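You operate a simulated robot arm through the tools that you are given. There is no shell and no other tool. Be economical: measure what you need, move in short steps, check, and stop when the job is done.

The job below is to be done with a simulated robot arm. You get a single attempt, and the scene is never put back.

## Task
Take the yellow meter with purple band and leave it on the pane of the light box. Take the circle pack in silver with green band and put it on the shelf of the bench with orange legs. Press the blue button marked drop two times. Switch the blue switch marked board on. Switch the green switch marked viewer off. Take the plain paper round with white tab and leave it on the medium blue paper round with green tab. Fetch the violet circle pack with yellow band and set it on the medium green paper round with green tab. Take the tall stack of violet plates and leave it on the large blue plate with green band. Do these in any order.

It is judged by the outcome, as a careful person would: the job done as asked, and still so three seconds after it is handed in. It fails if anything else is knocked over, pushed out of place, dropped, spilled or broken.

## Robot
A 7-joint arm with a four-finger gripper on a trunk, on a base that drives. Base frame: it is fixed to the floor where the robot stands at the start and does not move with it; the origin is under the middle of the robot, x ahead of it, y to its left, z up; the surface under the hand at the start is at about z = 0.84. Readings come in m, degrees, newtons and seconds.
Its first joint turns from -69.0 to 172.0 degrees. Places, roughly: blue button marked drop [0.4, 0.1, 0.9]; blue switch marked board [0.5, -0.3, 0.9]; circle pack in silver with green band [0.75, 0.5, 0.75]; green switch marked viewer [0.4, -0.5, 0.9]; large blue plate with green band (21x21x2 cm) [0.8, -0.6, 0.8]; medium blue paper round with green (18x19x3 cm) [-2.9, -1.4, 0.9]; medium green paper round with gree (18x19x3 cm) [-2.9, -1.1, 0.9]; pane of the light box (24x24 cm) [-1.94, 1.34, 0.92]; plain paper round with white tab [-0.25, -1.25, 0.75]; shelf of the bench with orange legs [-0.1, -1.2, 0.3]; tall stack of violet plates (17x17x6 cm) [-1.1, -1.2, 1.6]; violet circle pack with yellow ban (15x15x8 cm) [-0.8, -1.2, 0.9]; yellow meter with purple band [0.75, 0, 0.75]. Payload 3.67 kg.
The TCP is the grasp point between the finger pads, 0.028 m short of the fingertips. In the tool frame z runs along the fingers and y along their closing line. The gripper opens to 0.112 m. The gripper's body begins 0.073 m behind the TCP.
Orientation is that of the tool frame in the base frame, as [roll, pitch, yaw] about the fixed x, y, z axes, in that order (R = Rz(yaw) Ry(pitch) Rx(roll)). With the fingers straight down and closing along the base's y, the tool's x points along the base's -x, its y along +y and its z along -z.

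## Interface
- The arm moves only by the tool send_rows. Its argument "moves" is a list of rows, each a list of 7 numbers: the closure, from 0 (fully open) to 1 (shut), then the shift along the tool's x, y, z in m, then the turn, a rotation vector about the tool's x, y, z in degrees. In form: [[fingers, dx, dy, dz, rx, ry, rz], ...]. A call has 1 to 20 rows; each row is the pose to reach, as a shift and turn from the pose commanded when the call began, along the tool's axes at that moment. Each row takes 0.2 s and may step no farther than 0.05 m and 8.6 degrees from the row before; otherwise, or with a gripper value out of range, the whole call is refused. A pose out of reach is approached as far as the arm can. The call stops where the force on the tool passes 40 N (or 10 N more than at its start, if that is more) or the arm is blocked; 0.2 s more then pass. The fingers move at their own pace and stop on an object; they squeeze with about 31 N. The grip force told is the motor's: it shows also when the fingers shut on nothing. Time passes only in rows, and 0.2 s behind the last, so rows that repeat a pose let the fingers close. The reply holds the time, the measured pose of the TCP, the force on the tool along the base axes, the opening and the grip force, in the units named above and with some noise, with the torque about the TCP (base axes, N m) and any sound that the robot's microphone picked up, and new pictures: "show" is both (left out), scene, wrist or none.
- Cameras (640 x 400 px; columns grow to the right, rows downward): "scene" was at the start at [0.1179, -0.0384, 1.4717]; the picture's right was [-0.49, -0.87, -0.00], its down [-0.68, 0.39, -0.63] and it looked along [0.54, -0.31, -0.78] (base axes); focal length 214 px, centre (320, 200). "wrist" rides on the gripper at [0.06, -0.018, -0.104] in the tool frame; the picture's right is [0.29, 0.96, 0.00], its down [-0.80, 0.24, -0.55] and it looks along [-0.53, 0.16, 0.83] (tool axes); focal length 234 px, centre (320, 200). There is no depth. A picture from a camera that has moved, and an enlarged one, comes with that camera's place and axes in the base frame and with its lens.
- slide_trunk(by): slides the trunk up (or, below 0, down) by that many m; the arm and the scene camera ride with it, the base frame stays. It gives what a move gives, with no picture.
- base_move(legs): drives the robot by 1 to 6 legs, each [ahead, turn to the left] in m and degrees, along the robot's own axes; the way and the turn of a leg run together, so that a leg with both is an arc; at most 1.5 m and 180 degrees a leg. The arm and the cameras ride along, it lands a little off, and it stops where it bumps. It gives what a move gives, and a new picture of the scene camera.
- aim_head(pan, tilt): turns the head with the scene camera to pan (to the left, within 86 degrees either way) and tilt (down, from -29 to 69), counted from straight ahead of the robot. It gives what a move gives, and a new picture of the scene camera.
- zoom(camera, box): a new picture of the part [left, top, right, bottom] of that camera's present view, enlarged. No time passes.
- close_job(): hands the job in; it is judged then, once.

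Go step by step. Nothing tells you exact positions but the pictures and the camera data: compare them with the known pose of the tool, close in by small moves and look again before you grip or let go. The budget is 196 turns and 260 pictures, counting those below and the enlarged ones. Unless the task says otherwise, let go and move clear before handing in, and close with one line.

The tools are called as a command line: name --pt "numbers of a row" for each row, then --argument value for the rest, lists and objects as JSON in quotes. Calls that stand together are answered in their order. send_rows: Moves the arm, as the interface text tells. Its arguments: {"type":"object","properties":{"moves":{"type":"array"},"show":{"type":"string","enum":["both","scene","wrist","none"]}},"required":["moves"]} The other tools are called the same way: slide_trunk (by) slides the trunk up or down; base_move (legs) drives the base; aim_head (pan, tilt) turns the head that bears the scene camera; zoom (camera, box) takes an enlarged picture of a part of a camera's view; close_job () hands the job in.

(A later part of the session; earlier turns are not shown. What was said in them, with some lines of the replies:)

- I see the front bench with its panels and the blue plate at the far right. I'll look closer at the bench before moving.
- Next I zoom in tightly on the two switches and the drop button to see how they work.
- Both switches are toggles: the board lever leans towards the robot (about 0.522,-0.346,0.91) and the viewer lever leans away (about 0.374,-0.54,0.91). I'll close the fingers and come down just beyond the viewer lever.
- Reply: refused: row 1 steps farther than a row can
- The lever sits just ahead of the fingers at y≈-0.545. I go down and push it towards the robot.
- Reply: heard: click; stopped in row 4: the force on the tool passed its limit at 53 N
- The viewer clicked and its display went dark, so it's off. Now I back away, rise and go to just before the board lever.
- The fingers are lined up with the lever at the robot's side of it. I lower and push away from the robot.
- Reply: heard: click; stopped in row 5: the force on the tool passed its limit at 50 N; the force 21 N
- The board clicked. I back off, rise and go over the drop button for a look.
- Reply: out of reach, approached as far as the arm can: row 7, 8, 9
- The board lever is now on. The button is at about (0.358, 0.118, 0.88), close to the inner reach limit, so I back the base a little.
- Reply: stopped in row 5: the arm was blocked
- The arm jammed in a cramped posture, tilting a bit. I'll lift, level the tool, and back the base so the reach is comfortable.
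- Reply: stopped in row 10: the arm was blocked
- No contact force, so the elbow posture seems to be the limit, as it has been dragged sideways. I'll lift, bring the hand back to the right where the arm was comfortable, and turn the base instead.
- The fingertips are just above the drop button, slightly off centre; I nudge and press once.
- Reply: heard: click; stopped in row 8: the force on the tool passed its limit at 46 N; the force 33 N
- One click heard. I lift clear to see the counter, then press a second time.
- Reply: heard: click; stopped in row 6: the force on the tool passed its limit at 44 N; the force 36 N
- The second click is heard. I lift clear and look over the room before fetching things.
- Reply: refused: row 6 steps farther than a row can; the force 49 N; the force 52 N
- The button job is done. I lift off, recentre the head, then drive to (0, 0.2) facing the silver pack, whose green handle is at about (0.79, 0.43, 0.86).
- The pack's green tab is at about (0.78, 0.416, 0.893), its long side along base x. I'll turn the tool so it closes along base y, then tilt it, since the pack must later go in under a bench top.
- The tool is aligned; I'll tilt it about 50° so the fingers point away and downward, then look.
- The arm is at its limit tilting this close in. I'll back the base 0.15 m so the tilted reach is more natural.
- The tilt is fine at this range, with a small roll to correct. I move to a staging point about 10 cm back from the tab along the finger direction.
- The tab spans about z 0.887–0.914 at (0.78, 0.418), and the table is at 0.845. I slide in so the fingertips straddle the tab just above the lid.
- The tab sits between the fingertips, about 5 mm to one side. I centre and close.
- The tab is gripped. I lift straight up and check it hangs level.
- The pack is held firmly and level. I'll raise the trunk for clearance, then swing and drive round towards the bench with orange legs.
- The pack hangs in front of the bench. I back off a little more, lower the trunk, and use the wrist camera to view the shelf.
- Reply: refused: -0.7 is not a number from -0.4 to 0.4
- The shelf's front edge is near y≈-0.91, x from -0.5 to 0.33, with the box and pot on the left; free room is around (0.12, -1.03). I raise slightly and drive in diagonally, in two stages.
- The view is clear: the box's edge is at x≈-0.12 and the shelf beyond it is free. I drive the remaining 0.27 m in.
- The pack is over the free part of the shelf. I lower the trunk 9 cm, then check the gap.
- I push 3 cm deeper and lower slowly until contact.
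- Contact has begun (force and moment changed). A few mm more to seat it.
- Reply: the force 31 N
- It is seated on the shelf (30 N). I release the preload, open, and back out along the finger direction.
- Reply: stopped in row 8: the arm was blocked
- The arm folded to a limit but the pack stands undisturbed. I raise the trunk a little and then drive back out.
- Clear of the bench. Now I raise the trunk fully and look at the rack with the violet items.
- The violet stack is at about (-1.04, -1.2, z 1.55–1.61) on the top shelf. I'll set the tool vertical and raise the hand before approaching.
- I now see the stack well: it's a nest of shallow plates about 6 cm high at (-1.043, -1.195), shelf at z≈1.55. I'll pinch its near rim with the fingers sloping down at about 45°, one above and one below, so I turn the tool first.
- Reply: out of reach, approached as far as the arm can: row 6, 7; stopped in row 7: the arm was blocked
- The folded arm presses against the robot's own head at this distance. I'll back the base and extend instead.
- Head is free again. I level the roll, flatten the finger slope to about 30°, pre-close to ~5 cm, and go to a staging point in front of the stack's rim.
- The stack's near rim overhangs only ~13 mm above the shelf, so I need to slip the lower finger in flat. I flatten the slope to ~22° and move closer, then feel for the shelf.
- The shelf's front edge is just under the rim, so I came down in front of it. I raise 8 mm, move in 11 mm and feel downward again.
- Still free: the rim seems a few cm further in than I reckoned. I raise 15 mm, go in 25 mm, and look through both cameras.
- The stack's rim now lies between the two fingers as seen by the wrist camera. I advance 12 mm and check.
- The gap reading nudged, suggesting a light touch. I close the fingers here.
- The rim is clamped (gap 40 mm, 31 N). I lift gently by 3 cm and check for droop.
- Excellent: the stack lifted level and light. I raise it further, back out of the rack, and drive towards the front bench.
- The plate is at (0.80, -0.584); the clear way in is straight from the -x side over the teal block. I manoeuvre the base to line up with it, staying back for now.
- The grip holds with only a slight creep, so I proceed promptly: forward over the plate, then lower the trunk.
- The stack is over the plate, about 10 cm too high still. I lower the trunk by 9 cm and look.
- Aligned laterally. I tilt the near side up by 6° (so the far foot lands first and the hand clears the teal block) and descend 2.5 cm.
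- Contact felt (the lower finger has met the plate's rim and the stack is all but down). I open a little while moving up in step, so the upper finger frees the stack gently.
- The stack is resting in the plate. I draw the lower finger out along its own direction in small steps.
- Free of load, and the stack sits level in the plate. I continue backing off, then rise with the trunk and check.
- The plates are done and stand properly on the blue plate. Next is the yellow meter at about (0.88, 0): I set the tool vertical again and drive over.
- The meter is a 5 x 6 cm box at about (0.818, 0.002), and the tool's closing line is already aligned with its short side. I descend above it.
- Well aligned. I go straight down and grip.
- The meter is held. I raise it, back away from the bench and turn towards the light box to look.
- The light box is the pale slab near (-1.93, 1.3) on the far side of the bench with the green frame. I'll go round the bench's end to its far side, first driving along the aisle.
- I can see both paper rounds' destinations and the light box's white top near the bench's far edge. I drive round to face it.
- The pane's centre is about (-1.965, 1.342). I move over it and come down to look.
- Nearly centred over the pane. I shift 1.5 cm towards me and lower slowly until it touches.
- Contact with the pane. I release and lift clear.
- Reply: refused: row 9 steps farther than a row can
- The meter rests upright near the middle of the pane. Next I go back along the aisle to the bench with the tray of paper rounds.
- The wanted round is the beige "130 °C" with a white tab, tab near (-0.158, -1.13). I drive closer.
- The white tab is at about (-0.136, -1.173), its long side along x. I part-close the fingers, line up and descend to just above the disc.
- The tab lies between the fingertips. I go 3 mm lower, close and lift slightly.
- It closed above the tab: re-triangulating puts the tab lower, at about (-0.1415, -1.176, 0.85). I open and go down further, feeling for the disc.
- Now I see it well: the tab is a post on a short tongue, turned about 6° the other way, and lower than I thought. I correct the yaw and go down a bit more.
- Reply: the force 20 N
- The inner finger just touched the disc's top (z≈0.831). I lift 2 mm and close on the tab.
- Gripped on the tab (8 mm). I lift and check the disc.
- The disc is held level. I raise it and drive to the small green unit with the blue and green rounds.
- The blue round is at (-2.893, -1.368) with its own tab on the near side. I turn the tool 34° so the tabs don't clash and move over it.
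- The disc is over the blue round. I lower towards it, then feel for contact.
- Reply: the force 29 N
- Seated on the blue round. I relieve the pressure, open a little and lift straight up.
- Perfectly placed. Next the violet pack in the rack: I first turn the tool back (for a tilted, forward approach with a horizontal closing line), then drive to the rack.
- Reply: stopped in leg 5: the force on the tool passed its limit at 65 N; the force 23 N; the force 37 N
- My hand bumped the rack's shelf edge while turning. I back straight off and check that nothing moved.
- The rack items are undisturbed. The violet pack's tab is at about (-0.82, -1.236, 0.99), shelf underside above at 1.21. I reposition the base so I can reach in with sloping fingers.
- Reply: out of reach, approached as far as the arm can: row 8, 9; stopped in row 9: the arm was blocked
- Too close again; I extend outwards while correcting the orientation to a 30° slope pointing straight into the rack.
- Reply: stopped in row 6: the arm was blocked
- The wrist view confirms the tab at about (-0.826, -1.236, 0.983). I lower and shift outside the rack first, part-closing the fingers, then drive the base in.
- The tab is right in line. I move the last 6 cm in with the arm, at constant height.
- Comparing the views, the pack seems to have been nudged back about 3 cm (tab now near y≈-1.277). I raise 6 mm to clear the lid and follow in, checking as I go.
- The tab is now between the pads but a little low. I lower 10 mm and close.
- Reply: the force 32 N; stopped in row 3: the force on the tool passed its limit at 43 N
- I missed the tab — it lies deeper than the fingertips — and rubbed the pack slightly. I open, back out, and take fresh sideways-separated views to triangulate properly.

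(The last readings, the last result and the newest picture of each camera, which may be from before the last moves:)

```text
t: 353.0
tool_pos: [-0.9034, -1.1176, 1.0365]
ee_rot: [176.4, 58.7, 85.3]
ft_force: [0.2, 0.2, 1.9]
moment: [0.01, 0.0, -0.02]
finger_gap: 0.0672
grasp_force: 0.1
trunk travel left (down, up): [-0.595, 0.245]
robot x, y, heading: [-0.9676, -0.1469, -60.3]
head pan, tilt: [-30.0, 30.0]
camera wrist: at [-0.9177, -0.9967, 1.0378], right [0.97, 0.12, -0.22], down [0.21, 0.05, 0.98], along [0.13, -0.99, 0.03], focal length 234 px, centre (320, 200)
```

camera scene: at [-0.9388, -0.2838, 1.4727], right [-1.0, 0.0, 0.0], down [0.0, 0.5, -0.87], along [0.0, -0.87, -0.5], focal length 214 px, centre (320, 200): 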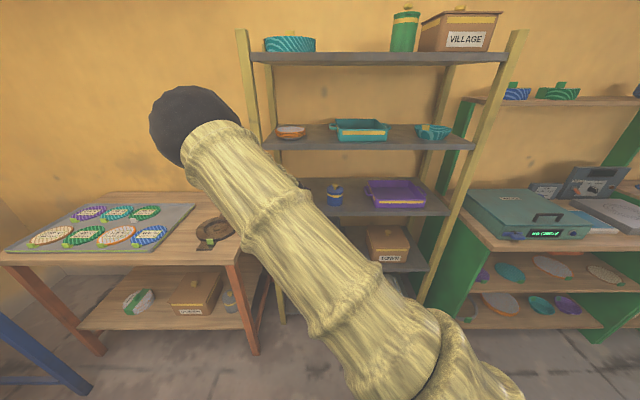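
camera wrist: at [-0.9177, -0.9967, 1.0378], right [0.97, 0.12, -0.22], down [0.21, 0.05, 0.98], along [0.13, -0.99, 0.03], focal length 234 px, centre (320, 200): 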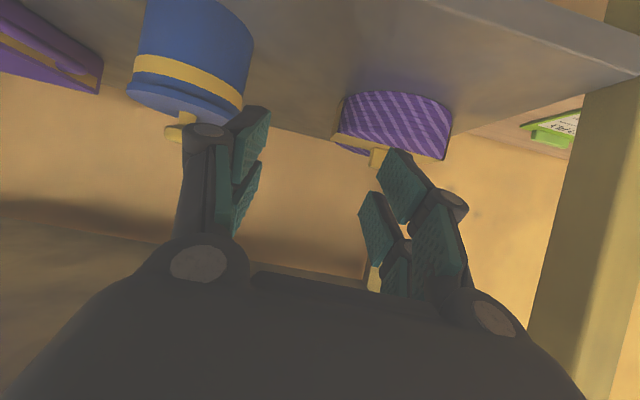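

Triangulation puts the tab at (-0.811, -1.293); touch tells me the lid is at about z 0.975. I line up, then go in at a height that just clears the lid.

send_rows --pt "0.4 -0.002 0.035 0.025 0 0 0" --pt "0.4 -0.004 0.07 0.05 0 0 0" --pt "0.4 -0.0055 0.094 0.077 0 0 0" --pt "0.4 -0.0175 0.096 0.098 0 0 0" --pt "0.4 -0.0295 0.097 0.118 0 0 0" --pt "0.4 -0.042 0.098 0.139 0 0 0" --pt "0.4 -0.042 0.098 0.139 0 0 0" --show "none"

zoom --camera "wrist" --box '[160, 60, 480, 260]'

```text
t: 354.6
tool_pos: [-0.8086, -1.2585, 1.0031]
ee_rot: [176.4, 58.7, 85.0]
ft_force: [0.3, -0.4, 0.8]
moment: [0.0, 0.04, 0.01]
finger_gap: 0.0673
grasp_force: 0.0
trunk travel left (down, up): [-0.595, 0.245]
robot x, y, heading: [-0.9682, -0.1459, -60.2]
head pan, tilt: [-30.0, 30.0]
```

```text
2.00 times, centred on (320, 160) of wrist
camera zoom: at [-0.8225, -1.1381, 1.0048], right [0.97, 0.12, -0.21], down [0.21, 0.05, 0.98], along [0.13, -0.99, 0.03], focal length 468 px, centre (320, 280)
```

zoom: 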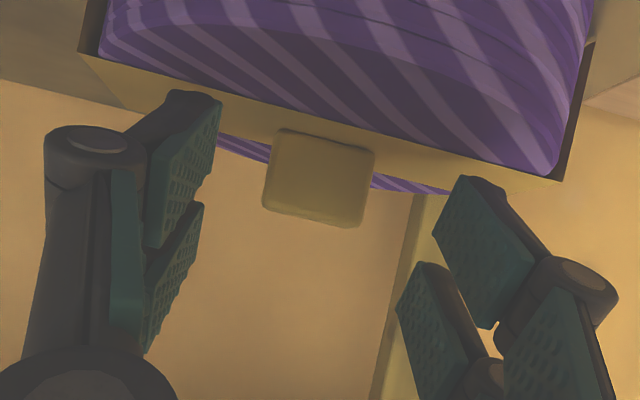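

send_rows --pt "0.4 -0.005 0 0.01 0 0 0" --pt "0.4 -0.009 0 0.02 0 0 0" --pt "0.4 -0.009 0 0.02 0 0 0" --show "none"

zoom --camera "wrist" --box '[160, 60, 480, 260]'

```text
t: 355.4
tool_pos: [-0.8079, -1.2802, 0.9999]
ee_rot: [176.4, 58.7, 85.1]
ft_force: [-0.7, 0.7, -0.1]
moment: [0.02, 0.02, -0.01]
finger_gap: 0.0671
grasp_force: 0.0
trunk travel left (down, up): [-0.595, 0.245]
robot x, y, heading: [-0.9618, -0.1475, -60.0]
head pan, tilt: [-30.0, 30.0]
```

```text
2.00 times, centred on (320, 160) of wrist
camera zoom: at [-0.8227, -1.1605, 1.0015], right [0.97, 0.12, -0.21], down [0.21, 0.05, 0.98], along [0.13, -0.99, 0.03], focal length 468 px, centre (320, 280)
```

zoom: 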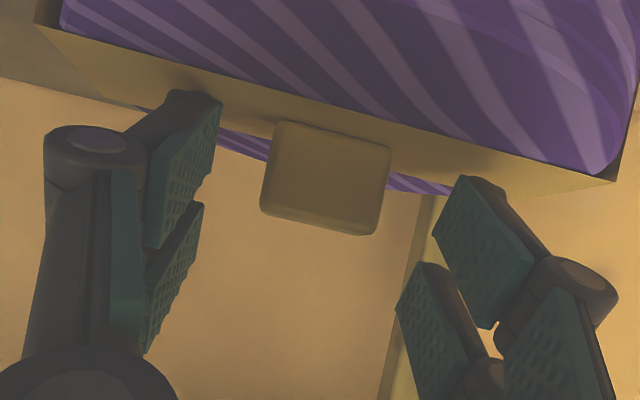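

The view change now gives a consistent answer: the tab is at y≈-1.2725, z 0.970–0.993, so my fingers were just above it. I draw back 2 cm, lower 5 mm and close.

send_rows --pt "0.4 0.008 -0.003 -0.014 0 0 0" --pt "0.4 0.0135 -0.004 -0.0148 0 0 0" --pt "0.4 0.0135 -0.004 -0.0148 0 0 0" --show "none"

send_rows --pt "0.6 0 0 0 0 0 0" --pt "0.7 0 0 0 0 0 0" --pt "0.85 0 0 0 0 0 0" --pt "1 0 0 0 0 0 0" --pt "1 0 0 0 0 0 0" --show "none"

zoom --camera "wrist" --box '[160, 60, 480, 260]'

```text
t: 356.2
tool_pos: [-0.8126, -1.2607, 0.9989]
ee_rot: [176.4, 58.9, 85.1]
ft_force: [0.7, -4.3, 10.6]
moment: [-0.21, 0.39, 0.16]
finger_gap: 0.0671
grasp_force: 0.1
trunk travel left (down, up): [-0.595, 0.245]
robot x, y, heading: [-0.9663, -0.1465, -59.9]
head pan, tilt: [-30.0, 30.0]
```

```text
t: 357.4
tool_pos: [-0.8126, -1.2588, 0.9983]
ee_rot: [176.3, 58.8, 84.9]
ft_force: [-4.5, -1.3, 16.2]
moment: [-0.2, 0.18, -0.03]
finger_gap: 0.0062
grasp_force: 31.4
trunk travel left (down, up): [-0.595, 0.245]
robot x, y, heading: [-0.9641, -0.1479, -60.1]
head pan, tilt: [-30.0, 30.0]
```

```text
2.00 times, centred on (320, 160) of wrist
camera zoom: at [-0.8273, -1.1393, 0.9992], right [0.97, 0.12, -0.21], down [0.21, 0.06, 0.98], along [0.13, -0.99, 0.03], focal length 468 px, centre (320, 280)
```

zoom: 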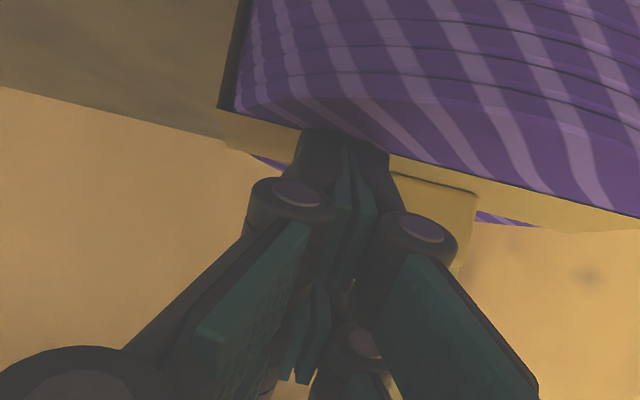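

Geometry check: I was too far *forward* — with the fingers sloping, the part over the tab was above its top. I open, draw back and re-measure.

send_rows --pt "1 -0.008 0 -0.006 0 0 0" --pt "0.7 -0.008 0 -0.006 0 0 0" --pt "0.4 -0.008 0 -0.006 0 0 0" --pt "0.4 0.005 0 -0.03 0 0 -1.5" --pt "0.4 0.018 0.01 -0.055 0 0 -3.3" --pt "0.4 0.018 0.02 -0.055 0 0 -3.3" --pt "0.4 0.018 0.02 -0.055 0 0 -3.3" --show "none"

zoom --camera "wrist" --box '[160, 60, 480, 260]'

```text
t: 359.0
tool_pos: [-0.7912, -1.2062, 1.01]
ee_rot: [-178.1, 58.7, 91.3]
ft_force: [0.2, 0.1, 0.7]
moment: [-0.02, 0.01, 0.01]
finger_gap: 0.0672
grasp_force: 0.0
trunk travel left (down, up): [-0.595, 0.245]
robot x, y, heading: [-0.9645, -0.1478, -60.1]
head pan, tilt: [-30.0, 30.0]
```

```text
2.00 times, centred on (320, 160) of wrist
camera zoom: at [-0.8093, -1.0858, 1.0129], right [0.95, 0.15, -0.26], down [0.26, 0.06, 0.96], along [0.16, -0.99, 0.02], focal length 468 px, centre (320, 280)
```

zoom: 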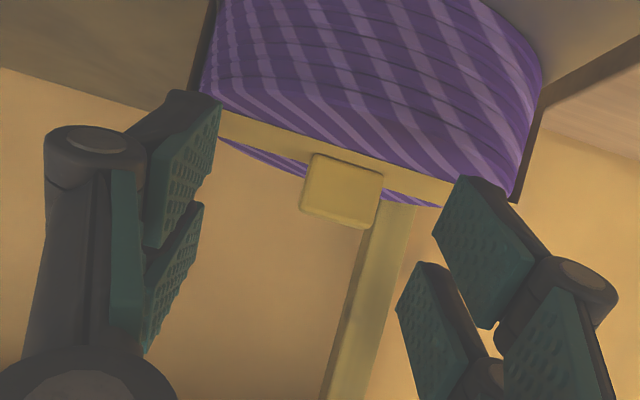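

The tab now measures (-0.784, -1.247, z 0.971–0.996), consistently. I move so the fingertips straddle it, tips just above the lid.

send_rows --pt "0.4 -0.004 0.0073 0.01 0 0 0" --pt "0.4 -0.005 0.0073 0.02 0 0 0" --pt "0.4 -0.004 0.0073 0.0256 0 0 0" --pt "0.4 -0.004 0.0073 0.0256 0 0 0" --show "none"

zoom --camera "wrist" --box '[160, 60, 480, 260]'

```text
t: 360.0
tool_pos: [-0.7837, -1.2316, 1.0001]
ee_rot: [-178.2, 58.8, 91.3]
ft_force: [1.0, -1.4, 0.0]
moment: [0.0, 0.01, 0.01]
finger_gap: 0.0673
grasp_force: 0.1
trunk travel left (down, up): [-0.595, 0.245]
robot x, y, heading: [-0.966, -0.1499, -60.1]
head pan, tilt: [-30.0, 30.0]
```

```text
2.00 times, centred on (320, 160) of wrist
camera zoom: at [-0.8022, -1.1109, 1.0024], right [0.95, 0.15, -0.26], down [0.26, 0.06, 0.96], along [0.16, -0.99, 0.02], focal length 468 px, centre (320, 280)
```

zoom: 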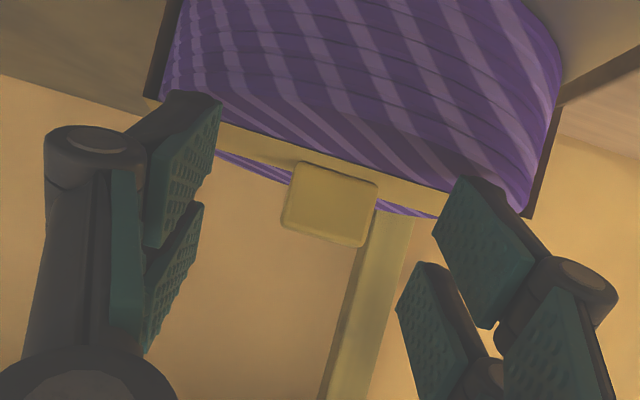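

send_rows --pt "0.4 -0.0035 0.003 0.006 0 0 0" --pt "0.4 -0.007 0.003 0.0125 0 0 0" --pt "0.4 -0.007 0.003 0.0125 0 0 0" --pt "0.55 -0.007 0.003 0.0125 0 0 0" --pt "0.62 -0.007 0.003 0.0125 0 0 0" --pt "0.62 -0.007 0.003 0.0125 0 0 0" --show "none"

zoom --camera "wrist" --box '[160, 60, 480, 260]'

```text
t: 361.4
tool_pos: [-0.7804, -1.2446, 0.9989]
ee_rot: [-178.2, 58.8, 91.4]
ft_force: [2.5, -0.6, 3.6]
moment: [-0.07, -0.13, 0.02]
finger_gap: 0.0432
grasp_force: 0.6
trunk travel left (down, up): [-0.595, 0.245]
robot x, y, heading: [-0.9676, -0.1462, -60.3]
head pan, tilt: [-30.0, 30.0]
```

```text
2.00 times, centred on (320, 160) of wrist
camera zoom: at [-0.7986, -1.1243, 1.0018], right [0.95, 0.15, -0.26], down [0.26, 0.06, 0.96], along [0.16, -0.99, 0.02], focal length 468 px, centre (320, 280)
```

zoom: 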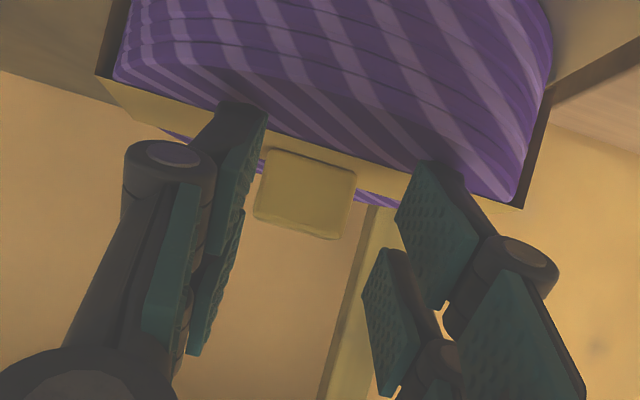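

send_rows --pt "0.62 -0.0015 -0.004 -0.001 0 0 0" --pt "0.7 -0.0015 -0.004 -0.001 0 0 0" --pt "0.78 -0.0015 -0.004 -0.001 0 0 0" --pt "1 -0.0015 -0.004 -0.001 0 0 0" --pt "1 -0.0015 -0.004 -0.001 0 0 0" --show "none"

zoom --camera "wrist" --box '[160, 60, 480, 260]'

```text
t: 362.6
tool_pos: [-0.7852, -1.2443, 1.001]
ee_rot: [-178.2, 58.9, 91.4]
ft_force: [-0.7, 0.9, -0.4]
moment: [0.01, -0.01, -0.02]
finger_gap: 0.0
grasp_force: 31.5
trunk travel left (down, up): [-0.595, 0.245]
robot x, y, heading: [-0.966, -0.1444, -60.4]
head pan, tilt: [-30.0, 30.0]
```

```text
2.00 times, centred on (320, 160) of wrist
camera zoom: at [-0.803, -1.1245, 1.0033], right [0.95, 0.15, -0.26], down [0.26, 0.06, 0.96], along [0.16, -0.99, 0.02], focal length 468 px, centre (320, 280)
```

zoom: 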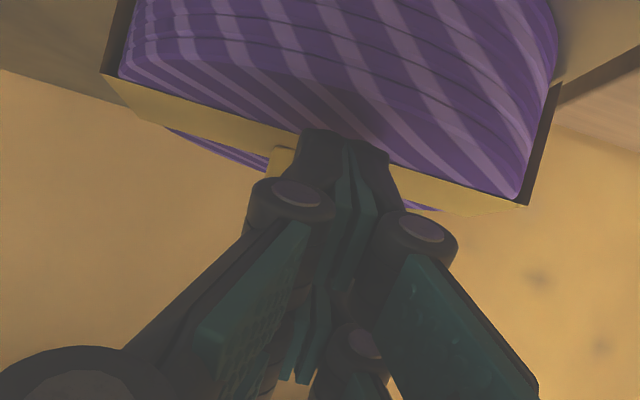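

Now I understand: each jaw has two prongs 4 cm apart, and the lower one reaches ~4 cm below my TCP here — that's what touches the lid (so lid ≈0.959) and the tab is further in, near y≈-1.30. I open, raise a touch, advance 3 cm and look.

send_rows --pt "0.7 -0.003 0 -0.002 0 0 0" --pt "0.4 -0.003 0 -0.002 0 0 0" --pt "0.4 -0.0105 0 0.011 0 0 0" --pt "0.4 -0.0185 0.002 0.0235 0 0 0" --pt "0.4 -0.0185 0.002 0.0235 0 0 0" --show "none"

zoom --camera "wrist" --box '[160, 60, 480, 260]'

```text
t: 363.8
tool_pos: [-0.7852, -1.2735, 1.0032]
ee_rot: [-178.2, 58.7, 91.4]
ft_force: [-0.4, -0.8, -0.2]
moment: [0.0, 0.01, -0.02]
finger_gap: 0.0672
grasp_force: 0.0
trunk travel left (down, up): [-0.595, 0.245]
robot x, y, heading: [-0.9668, -0.1467, -60.3]
head pan, tilt: [-30.0, 30.0]
```

```text
2.00 times, centred on (320, 160) of wrist
camera zoom: at [-0.8017, -1.1542, 1.0064], right [0.95, 0.15, -0.26], down [0.26, 0.06, 0.96], along [0.16, -0.99, 0.02], focal length 468 px, centre (320, 280)
```

zoom: 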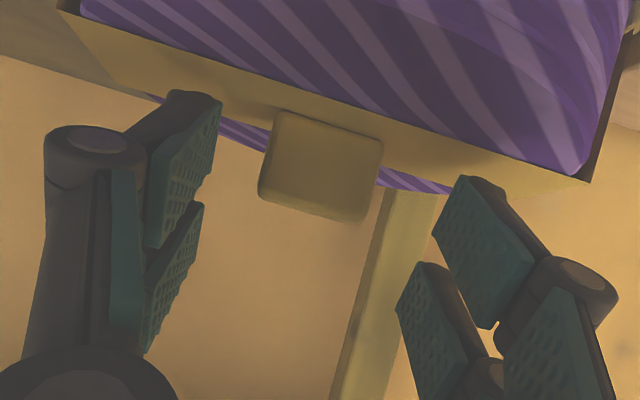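

The tab now lines up with the lower prongs. I go 14 mm further, 6 mm sideways, then close.

send_rows --pt "0.4 -0.004 -0.006 0.006 0 0 0" --pt "0.4 -0.0075 -0.006 0.012 0 0 0" --pt "0.4 -0.0075 -0.006 0.012 0 0 0" --pt "0.55 -0.0075 -0.006 0.012 0 0 0" --pt "0.7 -0.0075 -0.006 0.012 0 0 0" --pt "0.85 -0.0075 -0.006 0.012 0 0 0" --pt "1 -0.0075 -0.006 0.012 0 0 0" --pt "1 -0.0075 -0.006 0.012 0 0 0" --show "none"

zoom --camera "wrist" --box '[160, 60, 480, 260]'

```text
t: 365.6
tool_pos: [-0.7896, -1.2868, 1.0039]
ee_rot: [-178.3, 58.8, 91.4]
ft_force: [0.5, -0.4, 0.7]
moment: [0.01, -0.08, 0.03]
finger_gap: 0.0336
grasp_force: 31.0
trunk travel left (down, up): [-0.595, 0.245]
robot x, y, heading: [-0.9671, -0.1439, -60.0]
head pan, tilt: [-30.0, 30.0]
```

```text
2.00 times, centred on (320, 160) of wrist
camera zoom: at [-0.8071, -1.1675, 1.0068], right [0.95, 0.15, -0.26], down [0.26, 0.06, 0.96], along [0.16, -0.99, 0.02], focal length 468 px, centre (320, 280)
```

zoom: 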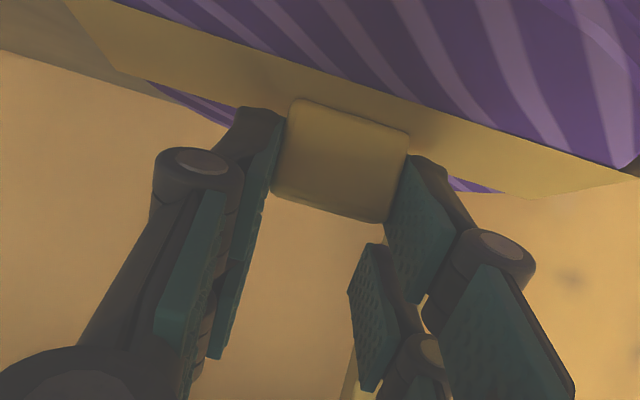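

The tab is gripped (34 mm). I lift 2 cm and check that the pack hangs level.

send_rows --pt "1 -0.008 0 -0.005 0 0 0" --pt "1 -0.0171 0 -0.0104 0 0 0" --pt "1 -0.0171 0 -0.0104 0 0 0" --show "wrist"

```text
t: 366.4
tool_pos: [-0.789, -1.286, 1.0236]
ee_rot: [-178.2, 58.7, 91.5]
ft_force: [0.0, 0.4, -1.8]
moment: [-0.01, -0.02, 0.0]
finger_gap: 0.0338
grasp_force: 31.0
trunk travel left (down, up): [-0.595, 0.245]
robot x, y, heading: [-0.9674, -0.1474, -60.3]
head pan, tilt: [-30.0, 30.0]
camera wrist: at [-0.8067, -1.1676, 1.0264], right [0.95, 0.15, -0.26], down [0.26, 0.06, 0.96], along [0.16, -0.99, 0.02], focal length 234 px, centre (320, 200)
```

wrist: 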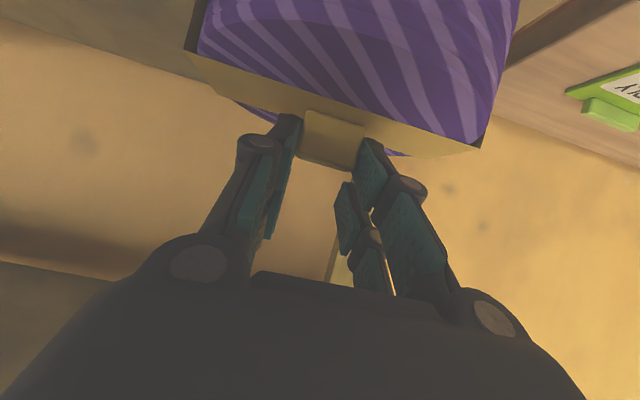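

It's lifted. I pull it straight out with the arm first (to stay clear of the blue jar), then reverse the base.

send_rows --pt "1 0.0156 0 -0.0256 0 0 0" --pt "1 0.0311 0 -0.0513 0 0 0" --pt "1 0.0467 0 -0.0769 0 0 0" --pt "1 0.0623 0 -0.1025 0 0 0" --pt "1 0.0623 0 -0.1025 0 0 0" --show "none"

base_move --legs '[[-0.3, 0]]'

zoom --camera "wrist" --box '[0, 0, 640, 400]'

```text
t: 367.6
tool_pos: [-0.7883, -1.1681, 1.0225]
ee_rot: [-178.2, 58.8, 91.2]
ft_force: [-0.3, -0.6, -0.5]
moment: [0.01, -0.02, 0.0]
finger_gap: 0.0332
grasp_force: 30.7
trunk travel left (down, up): [-0.595, 0.245]
robot x, y, heading: [-0.9662, -0.15, -60.2]
head pan, tilt: [-30.0, 30.0]
```

```text
t: 369.7
tool_pos: [-0.9438, -0.9042, 1.0238]
ee_rot: [-178.1, 58.8, 91.0]
ft_force: [-1.3, -0.5, -0.4]
moment: [0.02, -0.01, -0.01]
finger_gap: 0.0335
grasp_force: 30.8
trunk travel left (down, up): [-0.595, 0.245]
robot x, y, heading: [-1.1167, 0.1138, -60.7]
head pan, tilt: [-30.0, 30.0]
camera scene: at [-1.0916, -0.0167, 1.4731], right [-1.0, 0.01, 0.0], down [0.0, 0.5, -0.87], along [-0.01, -0.87, -0.5], focal length 214 px, centre (320, 200)
```

scene: 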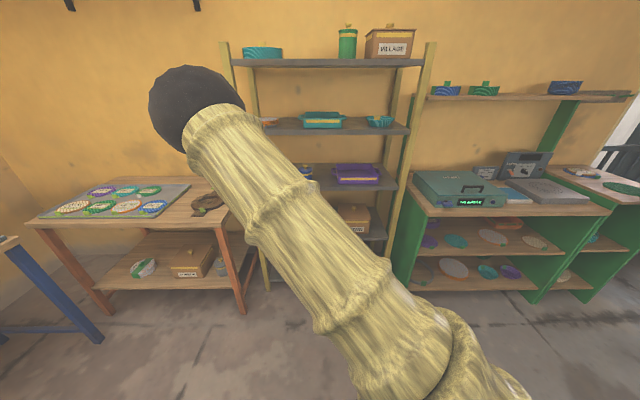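

```text
1.00 times, centred on (320, 200) of wrist (not enlarged: the box is as wide or as high as the picture)
camera zoom: at [-0.9617, -0.7845, 1.0269], right [0.95, 0.14, -0.26], down [0.26, 0.06, 0.96], along [0.15, -0.99, 0.02], focal length 234 px, centre (320, 200)
```

zoom: 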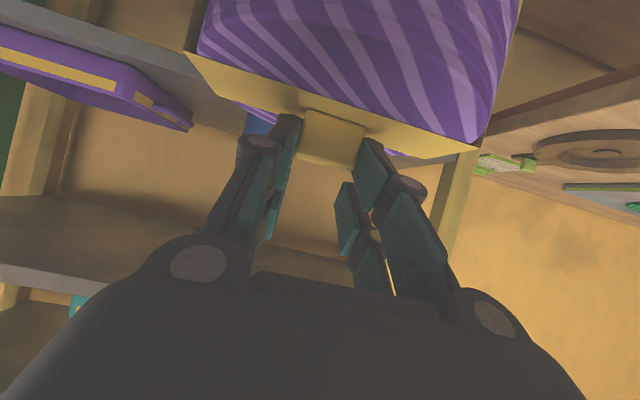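

The pack is secure. I raise the trunk for clearance and drive to the small green unit with the green round.

slide_trunk --by 0.2

base_move --legs '[[0, 66.4], [-0.923, 0], [-0.923, 0], [0, -72.4]]'

aim_head --pan 10 --tilt 30

zoom --camera "wrist" --box '[0, 0, 640, 400]'

```text
t: 371.8
tool_pos: [-0.9442, -0.9051, 1.2235]
ee_rot: [-178.3, 58.7, 91.0]
ft_force: [0.5, 0.1, -2.3]
moment: [0.05, 0.0, 0.0]
finger_gap: 0.0331
grasp_force: 31.3
trunk travel left (down, up): [-0.795, 0.045]
robot x, y, heading: [-1.1205, 0.1154, -60.4]
head pan, tilt: [-30.0, 30.0]
```

```text
t: 387.2
tool_pos: [-2.9133, -1.1118, 1.2242]
ee_rot: [-178.2, 58.8, 84.8]
ft_force: [-0.2, 0.1, -1.2]
moment: [0.01, 0.0, 0.06]
finger_gap: 0.0334
grasp_force: 30.6
trunk travel left (down, up): [-0.795, 0.045]
robot x, y, heading: [-2.9739, -0.0771, -66.9]
head pan, tilt: [-30.0, 30.0]
camera scene: at [-2.9623, -0.2146, 1.6729], right [-0.99, 0.12, 0.0], down [0.06, 0.5, -0.87], along [-0.1, -0.86, -0.5], focal length 214 px, centre (320, 200)
```

scene: 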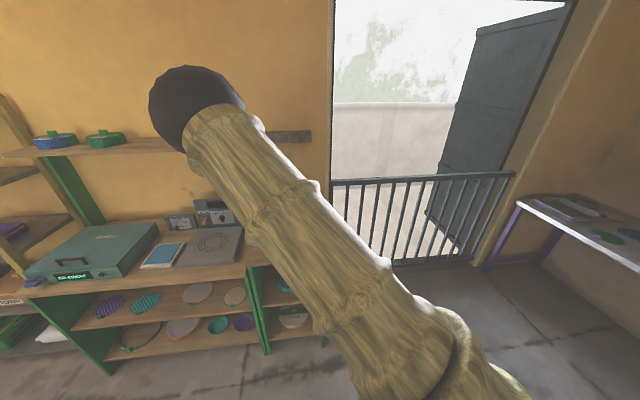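

```text
t: 388.3
tool_pos: [-2.9118, -1.1133, 1.2227]
ee_rot: [-178.3, 58.7, 84.8]
ft_force: [-0.5, -0.3, -1.0]
moment: [-0.01, 0.0, 0.01]
finger_gap: 0.0334
grasp_force: 31.4
trunk travel left (down, up): [-0.795, 0.045]
robot x, y, heading: [-2.9756, -0.078, -66.8]
head pan, tilt: [10.0, 30.0]
camera scene: at [-2.9022, -0.2005, 1.6729], right [-0.84, -0.55, 0.0], down [-0.27, 0.42, -0.87], along [0.47, -0.72, -0.5], focal length 214 px, centre (320, 200)
```

scene: 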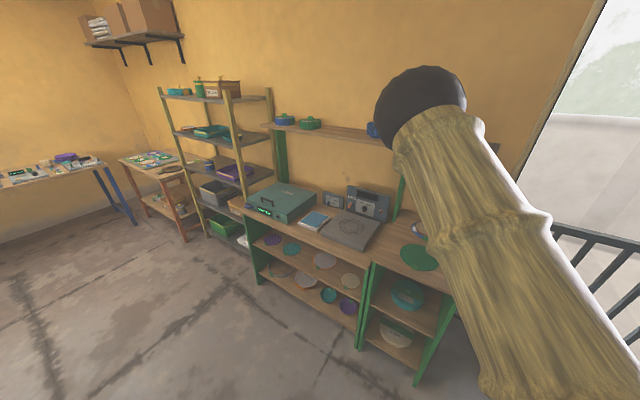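

```text
1.00 times, centred on (320, 200) of wrist (not enlarged: the box is as wide or as high as the picture)
camera zoom: at [-2.9176, -0.9918, 1.226], right [0.96, 0.04, -0.26], down [0.26, 0.03, 0.96], along [0.04, -1.0, 0.02], focal length 234 px, centre (320, 200)
```

zoom: 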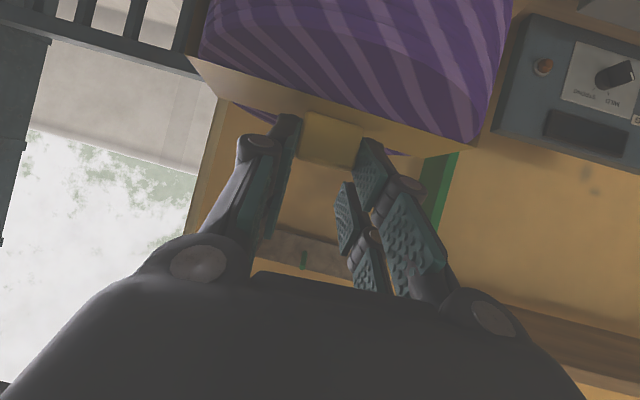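

send_rows --pt "1 0.0033 0.009 -0.006 0 0 0" --pt "1 0.0066 0.0186 -0.0114 0 0 0" --pt "1 0.0066 0.0186 -0.0114 0 0 0" --show "none"

slide_trunk --by -0.17

zoom --camera "wrist" --box '[0, 0, 640, 400]'

aim_head --pan 40 --tilt 30

```text
t: 389.1
tool_pos: [-2.9031, -1.1053, 1.2219]
ee_rot: [-179.2, 58.4, 83.3]
ft_force: [-0.9, -0.8, -2.6]
moment: [0.04, 0.01, 0.01]
finger_gap: 0.0334
grasp_force: 31.2
trunk travel left (down, up): [-0.795, 0.045]
robot x, y, heading: [-2.9743, -0.0748, -67.0]
head pan, tilt: [10.0, 30.0]
```

```text
t: 391.0
tool_pos: [-2.9025, -1.1026, 1.0513]
ee_rot: [-179.0, 58.4, 83.4]
ft_force: [0.2, 0.5, -1.1]
moment: [0.04, -0.05, 0.0]
finger_gap: 0.0333
grasp_force: 31.4
trunk travel left (down, up): [-0.625, 0.215]
robot x, y, heading: [-2.9703, -0.0753, -66.9]
head pan, tilt: [10.0, 30.0]
```

```text
1.00 times, centred on (320, 200) of wrist (not enlarged: the box is as wide or as high as the picture)
camera zoom: at [-2.9062, -0.983, 1.0535], right [0.97, 0.03, -0.25], down [0.25, 0.02, 0.97], along [0.03, -1.0, 0.01], focal length 234 px, centre (320, 200)
```

zoom: 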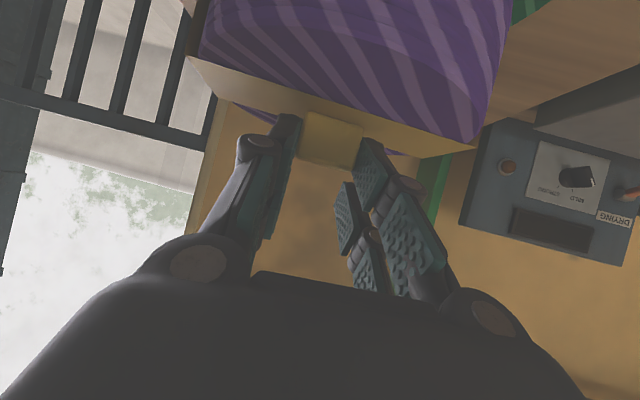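

```text
t: 392.0
tool_pos: [-2.9038, -1.1026, 1.0505]
ee_rot: [-178.9, 58.3, 83.5]
ft_force: [0.4, -0.2, -1.7]
moment: [-0.02, 0.03, 0.02]
finger_gap: 0.0334
grasp_force: 30.9
trunk travel left (down, up): [-0.625, 0.215]
robot x, y, heading: [-2.9709, -0.078, -67.0]
head pan, tilt: [40.0, 30.0]
camera scene: at [-2.8708, -0.1655, 1.5029], right [-0.45, -0.89, 0.0], down [-0.45, 0.23, -0.87], along [0.77, -0.39, -0.5], focal length 214 px, centre (320, 200)
```

scene: 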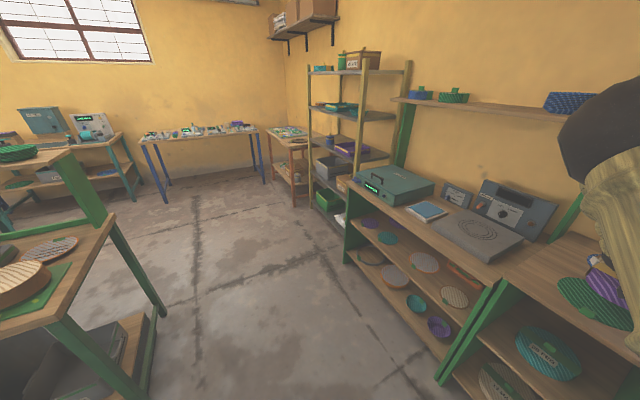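

zoom --camera "scene" --box '[528, 240, 640, 340]'

```text
4.00 times, centred on (584, 290) of scene
camera zoom: at [-2.8708, -0.1655, 1.5029], right [-0.45, -0.89, 0.0], down [-0.45, 0.23, -0.87], along [0.77, -0.39, -0.5], focal length 858 px, centre (-736, -160)
```

zoom: 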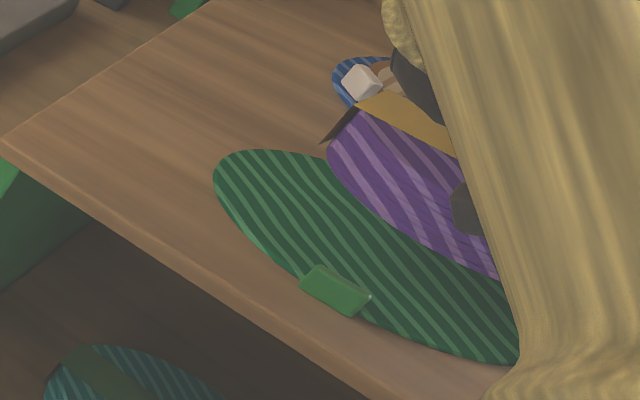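

The projections confirm the pack's centre is about 1.3 cm off the green round's centre. I correct that while lowering 3 cm.

send_rows --pt "1 0.01 0.004 0.003 0 0 0" --pt "1 0.02 0.008 0.006 0 0 0" --pt "1 0.0293 0.0114 0.0093 0 0 0" --pt "1 0.0293 0.0114 0.0093 0 0 0" --show "none"

zoom --camera "scene" --box '[528, 240, 640, 340]'

```text
t: 393.0
tool_pos: [-2.8938, -1.0984, 1.0214]
ee_rot: [-179.4, 58.4, 82.7]
ft_force: [0.5, 0.3, -1.1]
moment: [0.05, -0.01, 0.03]
finger_gap: 0.0332
grasp_force: 31.0
trunk travel left (down, up): [-0.625, 0.215]
robot x, y, heading: [-2.9711, -0.0754, -67.0]
head pan, tilt: [40.0, 30.0]
```

```text
4.00 times, centred on (584, 290) of scene
camera zoom: at [-2.8708, -0.1654, 1.503], right [-0.45, -0.89, 0.0], down [-0.45, 0.23, -0.87], along [0.77, -0.39, -0.5], focal length 858 px, centre (-736, -160)
```

zoom: 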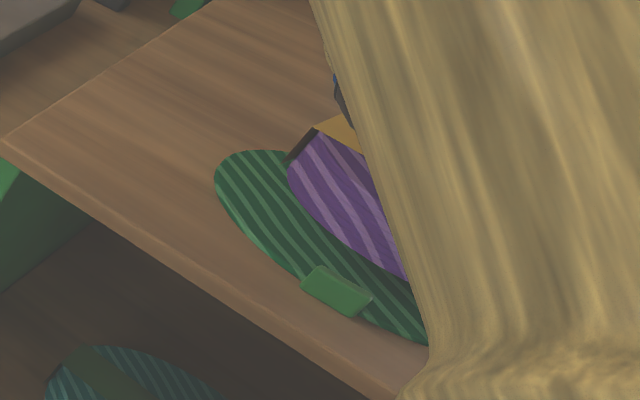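

send_rows --pt "1 0.0043 0 0.0026 0 0 0" --pt "1 0.0085 0 0.0052 0 0 0" --pt "1 0.0085 0 0.0052 0 0 0" --show "none"

send_rows --pt "1 0.0034 0 0.0021 0 0 0" --pt "1 0.0068 0 0.0042 0 0 0" --pt "1 0.0068 0 0.0042 0 0 0" --show "none"

zoom --camera "scene" --box '[528, 240, 640, 340]'

```text
t: 393.8
tool_pos: [-2.8914, -1.0984, 1.0121]
ee_rot: [-178.7, 58.6, 83.6]
ft_force: [0.2, -0.1, -1.0]
moment: [0.0, 0.0, 0.0]
finger_gap: 0.0336
grasp_force: 31.0
trunk travel left (down, up): [-0.625, 0.215]
robot x, y, heading: [-2.9689, -0.0753, -66.7]
head pan, tilt: [40.0, 30.0]
```

```text
t: 394.6
tool_pos: [-2.8882, -1.0984, 1.0048]
ee_rot: [-178.6, 58.7, 84.1]
ft_force: [0.0, -0.3, -1.2]
moment: [-0.02, 0.01, 0.02]
finger_gap: 0.0334
grasp_force: 31.1
trunk travel left (down, up): [-0.625, 0.215]
robot x, y, heading: [-2.9718, -0.0797, -66.7]
head pan, tilt: [40.0, 30.0]
```

```text
4.00 times, centred on (584, 290) of scene
camera zoom: at [-2.8708, -0.1654, 1.503], right [-0.45, -0.89, 0.0], down [-0.45, 0.23, -0.87], along [0.77, -0.39, -0.5], focal length 858 px, centre (-736, -160)
```

zoom: 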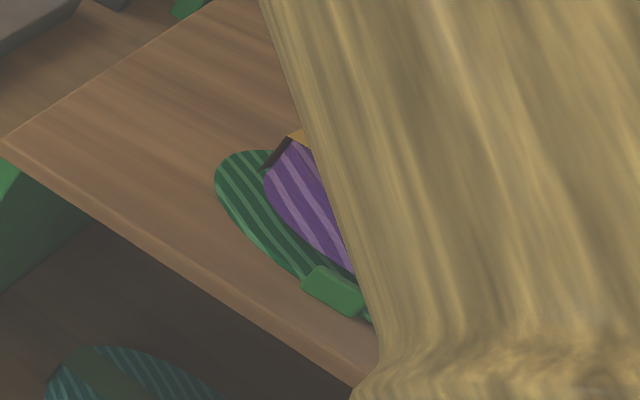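

I shift 8 mm away from the green round's own tab and keep lowering gently.

send_rows --pt "1 -0.0042 0.001 0.0067 0 0 0" --pt "1 -0.0008 0.001 0.0088 0 0 0" --pt "1 0.0026 0.001 0.0109 0 0 0" --pt "1 0.0026 0.001 0.0109 0 0 0" --show "none"

send_rows --pt "1 0.0026 0 0.0016 0 0 0" --pt "1 0.0051 0 0.0031 0 0 0" --pt "1 0.0051 0 0.0031 0 0 0" --show "none"

zoom --camera "scene" --box '[528, 240, 640, 340]'

```text
t: 395.6
tool_pos: [-2.8814, -1.1034, 0.9988]
ee_rot: [-178.1, 58.8, 85.0]
ft_force: [0.8, -0.4, -1.6]
moment: [0.0, 0.02, 0.0]
finger_gap: 0.0332
grasp_force: 30.7
trunk travel left (down, up): [-0.625, 0.215]
robot x, y, heading: [-2.9703, -0.0784, -66.8]
head pan, tilt: [40.0, 30.0]
```

```text
t: 396.4
tool_pos: [-2.8818, -1.1038, 0.9921]
ee_rot: [-178.1, 58.9, 84.8]
ft_force: [0.3, 0.4, -1.0]
moment: [0.01, 0.01, -0.01]
finger_gap: 0.0337
grasp_force: 31.2
trunk travel left (down, up): [-0.625, 0.215]
robot x, y, heading: [-2.9706, -0.0777, -66.8]
head pan, tilt: [40.0, 30.0]
```

```text
4.00 times, centred on (584, 290) of scene
camera zoom: at [-2.8707, -0.1654, 1.5029], right [-0.45, -0.89, 0.0], down [-0.45, 0.23, -0.87], along [0.77, -0.39, -0.5], focal length 858 px, centre (-736, -160)
```

zoom: 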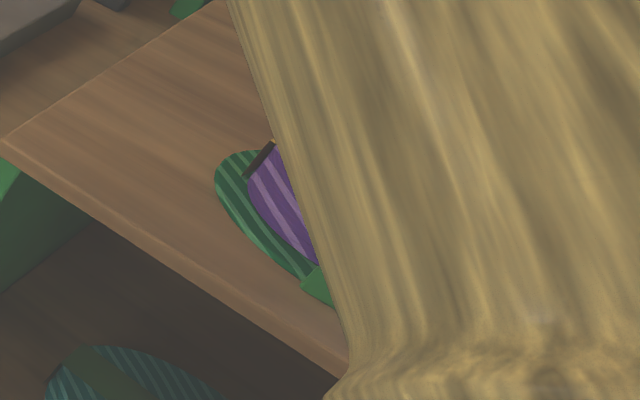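

send_rows --pt "1 0.0026 -0.003 0.0016 0 0 0" --pt "1 0.0051 -0.006 0.0031 0 0 0" --pt "1 0.0051 -0.006 0.0031 0 0 0" --show "none"

send_rows --pt "1 0.0026 0 0.0016 0 0 0" --pt "1 0.0043 0 0.0026 0 0 0" --pt "1 0.0043 0 0.0026 0 0 0" --show "wrist"

```text
t: 397.2
tool_pos: [-2.8871, -1.1029, 0.9896]
ee_rot: [-178.3, 58.9, 84.7]
ft_force: [4.6, -3.6, 16.0]
moment: [0.05, -0.66, -0.12]
finger_gap: 0.0331
grasp_force: 31.3
trunk travel left (down, up): [-0.625, 0.215]
robot x, y, heading: [-2.9732, -0.0755, -66.7]
head pan, tilt: [40.0, 30.0]
```

```text
t: 398.0
tool_pos: [-2.8894, -1.1012, 0.9861]
ee_rot: [-178.2, 59.1, 84.7]
ft_force: [3.1, -6.8, 34.2]
moment: [-0.75, -0.4, -0.14]
finger_gap: 0.0339
grasp_force: 30.7
trunk travel left (down, up): [-0.625, 0.215]
robot x, y, heading: [-2.9704, -0.0748, -66.8]
head pan, tilt: [40.0, 30.0]
camera wrist: at [-2.8929, -0.9803, 0.9872], right [0.96, 0.03, -0.26], down [0.26, 0.04, 0.96], along [0.04, -1.0, 0.03], focal length 234 px, centre (320, 200)
```

wrist: 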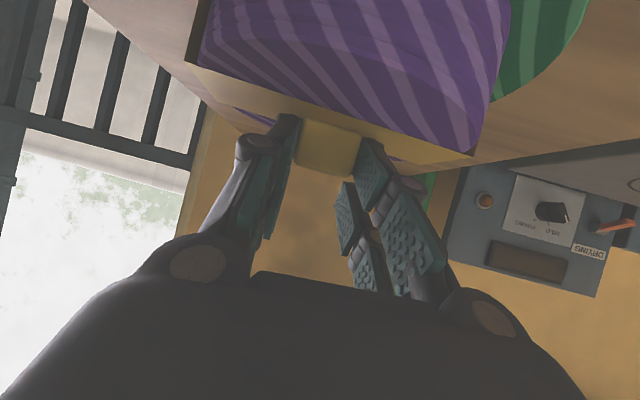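

The pack is down on the green round (34 N). I relieve the load, open and withdraw upward.

send_rows --pt "1 -0.0035 0 -0.0021 0 0 0" --pt "0.7 -0.0035 0 -0.0021 0 0 0" --pt "0.4 -0.0035 0 -0.0021 0 0 0" --pt "0.4 -0.0035 0 -0.0021 0 0 0" --pt "0.4 -0.025 0 -0.018 0 0 0" --pt "0.4 -0.05 0 -0.04 0 0 0" --pt "0.4 -0.06 0 -0.08 0 0 0" --show "wrist"

```text
t: 399.8
tool_pos: [-2.9109, -1.06, 0.9842]
ee_rot: [-174.4, 53.5, 86.2]
ft_force: [2.9, 0.1, 11.7]
moment: [-0.08, -0.55, 0.03]
finger_gap: 0.0707
grasp_force: 2.9
trunk travel left (down, up): [-0.625, 0.215]
robot x, y, heading: [-2.9749, -0.0771, -66.9]
head pan, tilt: [40.0, 30.0]
stopped in row 7: the arm was blocked; the commanded pose is now the measured one
camera wrist: at [-2.9105, -0.9401, 0.9987], right [0.96, 0.03, -0.29], down [0.29, -0.07, 0.96], along [0.01, -1.0, -0.08], focal length 234 px, centre (320, 200)
```

wrist: 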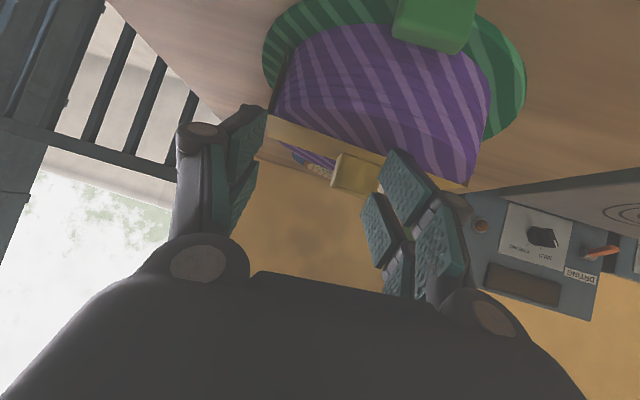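

The arm folded to a limit and a finger rests on the lid; the pack is well centred on the green round. I raise the trunk to lift off cleanly, then back away.

slide_trunk --by 0.1

zoom --camera "wrist" --box '[0, 0, 640, 400]'

base_move --legs '[[-0.3, 0]]'

zoom --camera "wrist" --box '[0, 0, 640, 400]'

```text
t: 401.1
tool_pos: [-2.9088, -1.0618, 1.0833]
ee_rot: [-174.4, 53.3, 86.2]
ft_force: [-0.3, 0.1, -0.5]
moment: [0.01, -0.02, -0.02]
finger_gap: 0.0669
grasp_force: 0.1
trunk travel left (down, up): [-0.725, 0.115]
robot x, y, heading: [-2.9725, -0.0758, -66.9]
head pan, tilt: [40.0, 30.0]
```

```text
1.00 times, centred on (320, 200) of wrist (not enlarged: the box is as wide or as high as the picture)
camera zoom: at [-2.9101, -0.9403, 1.0973], right [0.96, 0.03, -0.29], down [0.29, -0.07, 0.95], along [0.01, -1.0, -0.08], focal length 234 px, centre (320, 200)
```

zoom: 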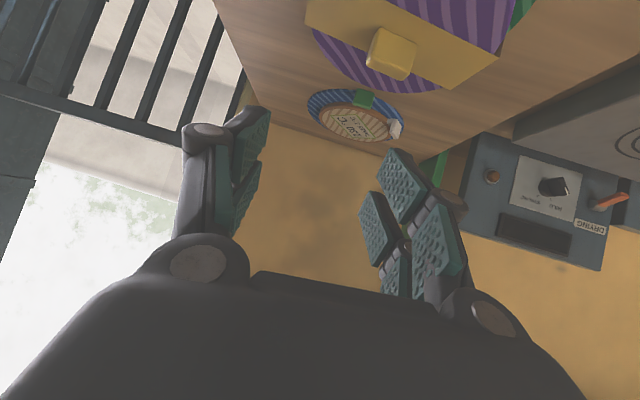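

```text
t: 403.2
tool_pos: [-3.0295, -0.7826, 1.085]
ee_rot: [-174.6, 53.4, 86.2]
ft_force: [0.4, 1.3, 1.2]
moment: [-0.01, 0.01, -0.04]
finger_gap: 0.067
grasp_force: 0.0
trunk travel left (down, up): [-0.725, 0.115]
robot x, y, heading: [-3.0938, 0.2012, -66.8]
head pan, tilt: [40.0, 30.0]
camera scene: at [-2.9899, 0.1122, 1.6031], right [-0.45, -0.89, 0.0], down [-0.45, 0.22, -0.87], along [0.77, -0.39, -0.5], focal length 214 px, centre (320, 200)
```

scene: 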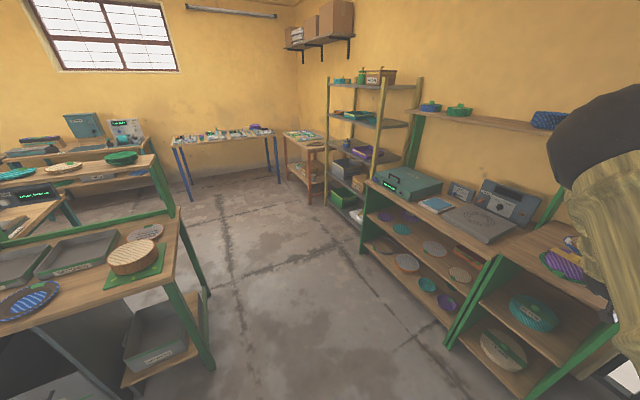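

```text
1.00 times, centred on (320, 200) of wrist (not enlarged: the box is as wide or as high as the picture)
camera zoom: at [-3.0292, -0.6631, 1.0987], right [0.96, 0.03, -0.29], down [0.29, -0.07, 0.95], along [0.01, -1.0, -0.08], focal length 234 px, centre (320, 200)
```

zoom: 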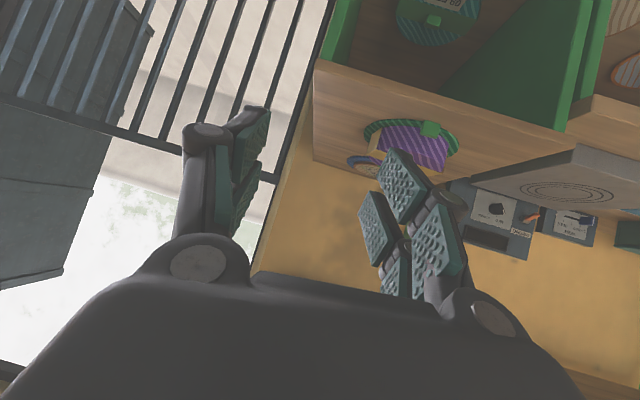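

zoom --camera "scene" --box '[510, 220, 638, 300]'

zoom --camera "scene" --box '[310, 60, 438, 220]'

```text
5.00 times, centred on (574, 260) of scene
camera zoom: at [-2.9899, 0.1122, 1.6031], right [-0.45, -0.89, 0.0], down [-0.45, 0.22, -0.87], along [0.77, -0.39, -0.5], focal length 1072 px, centre (-950, -100)
```

zoom: 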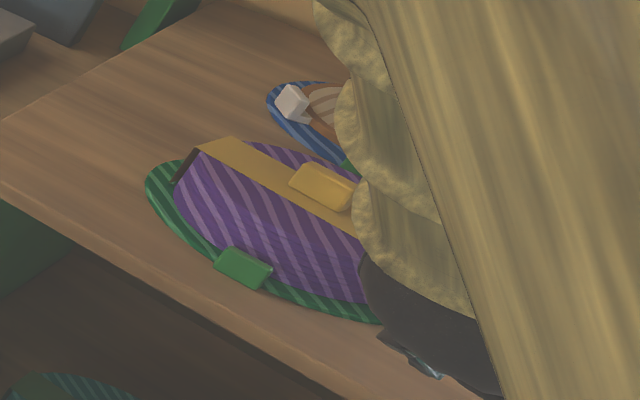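

```text
2.50 times, centred on (374, 140) of scene
camera zoom: at [-2.9899, 0.1122, 1.6031], right [-0.45, -0.89, 0.0], down [-0.45, 0.22, -0.87], along [0.77, -0.39, -0.5], focal length 536 px, centre (185, 350)
```

zoom: 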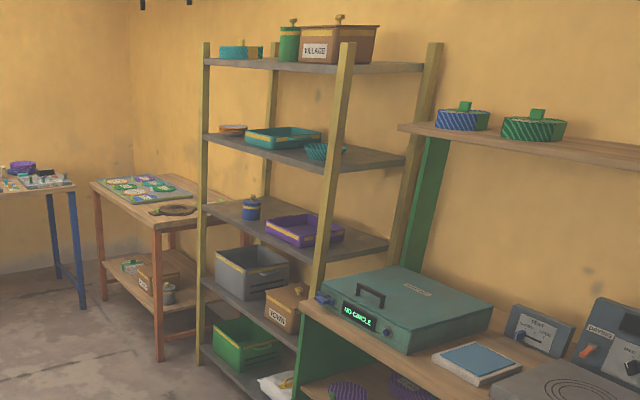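

Everything stands where it should, the hand is clear, and nothing else appears disturbed. I hand the job in.

close_job

```text
The job is handed in.
```

All eight tasks were carried out and the job is handed in. The switches and button clicked as expected, and each item was seen resting in its place after release. I nudged the violet pack about 3 cm while gripping it, and the hand bumped a rack shelf once. Nothing else appeared moved in the pictures.
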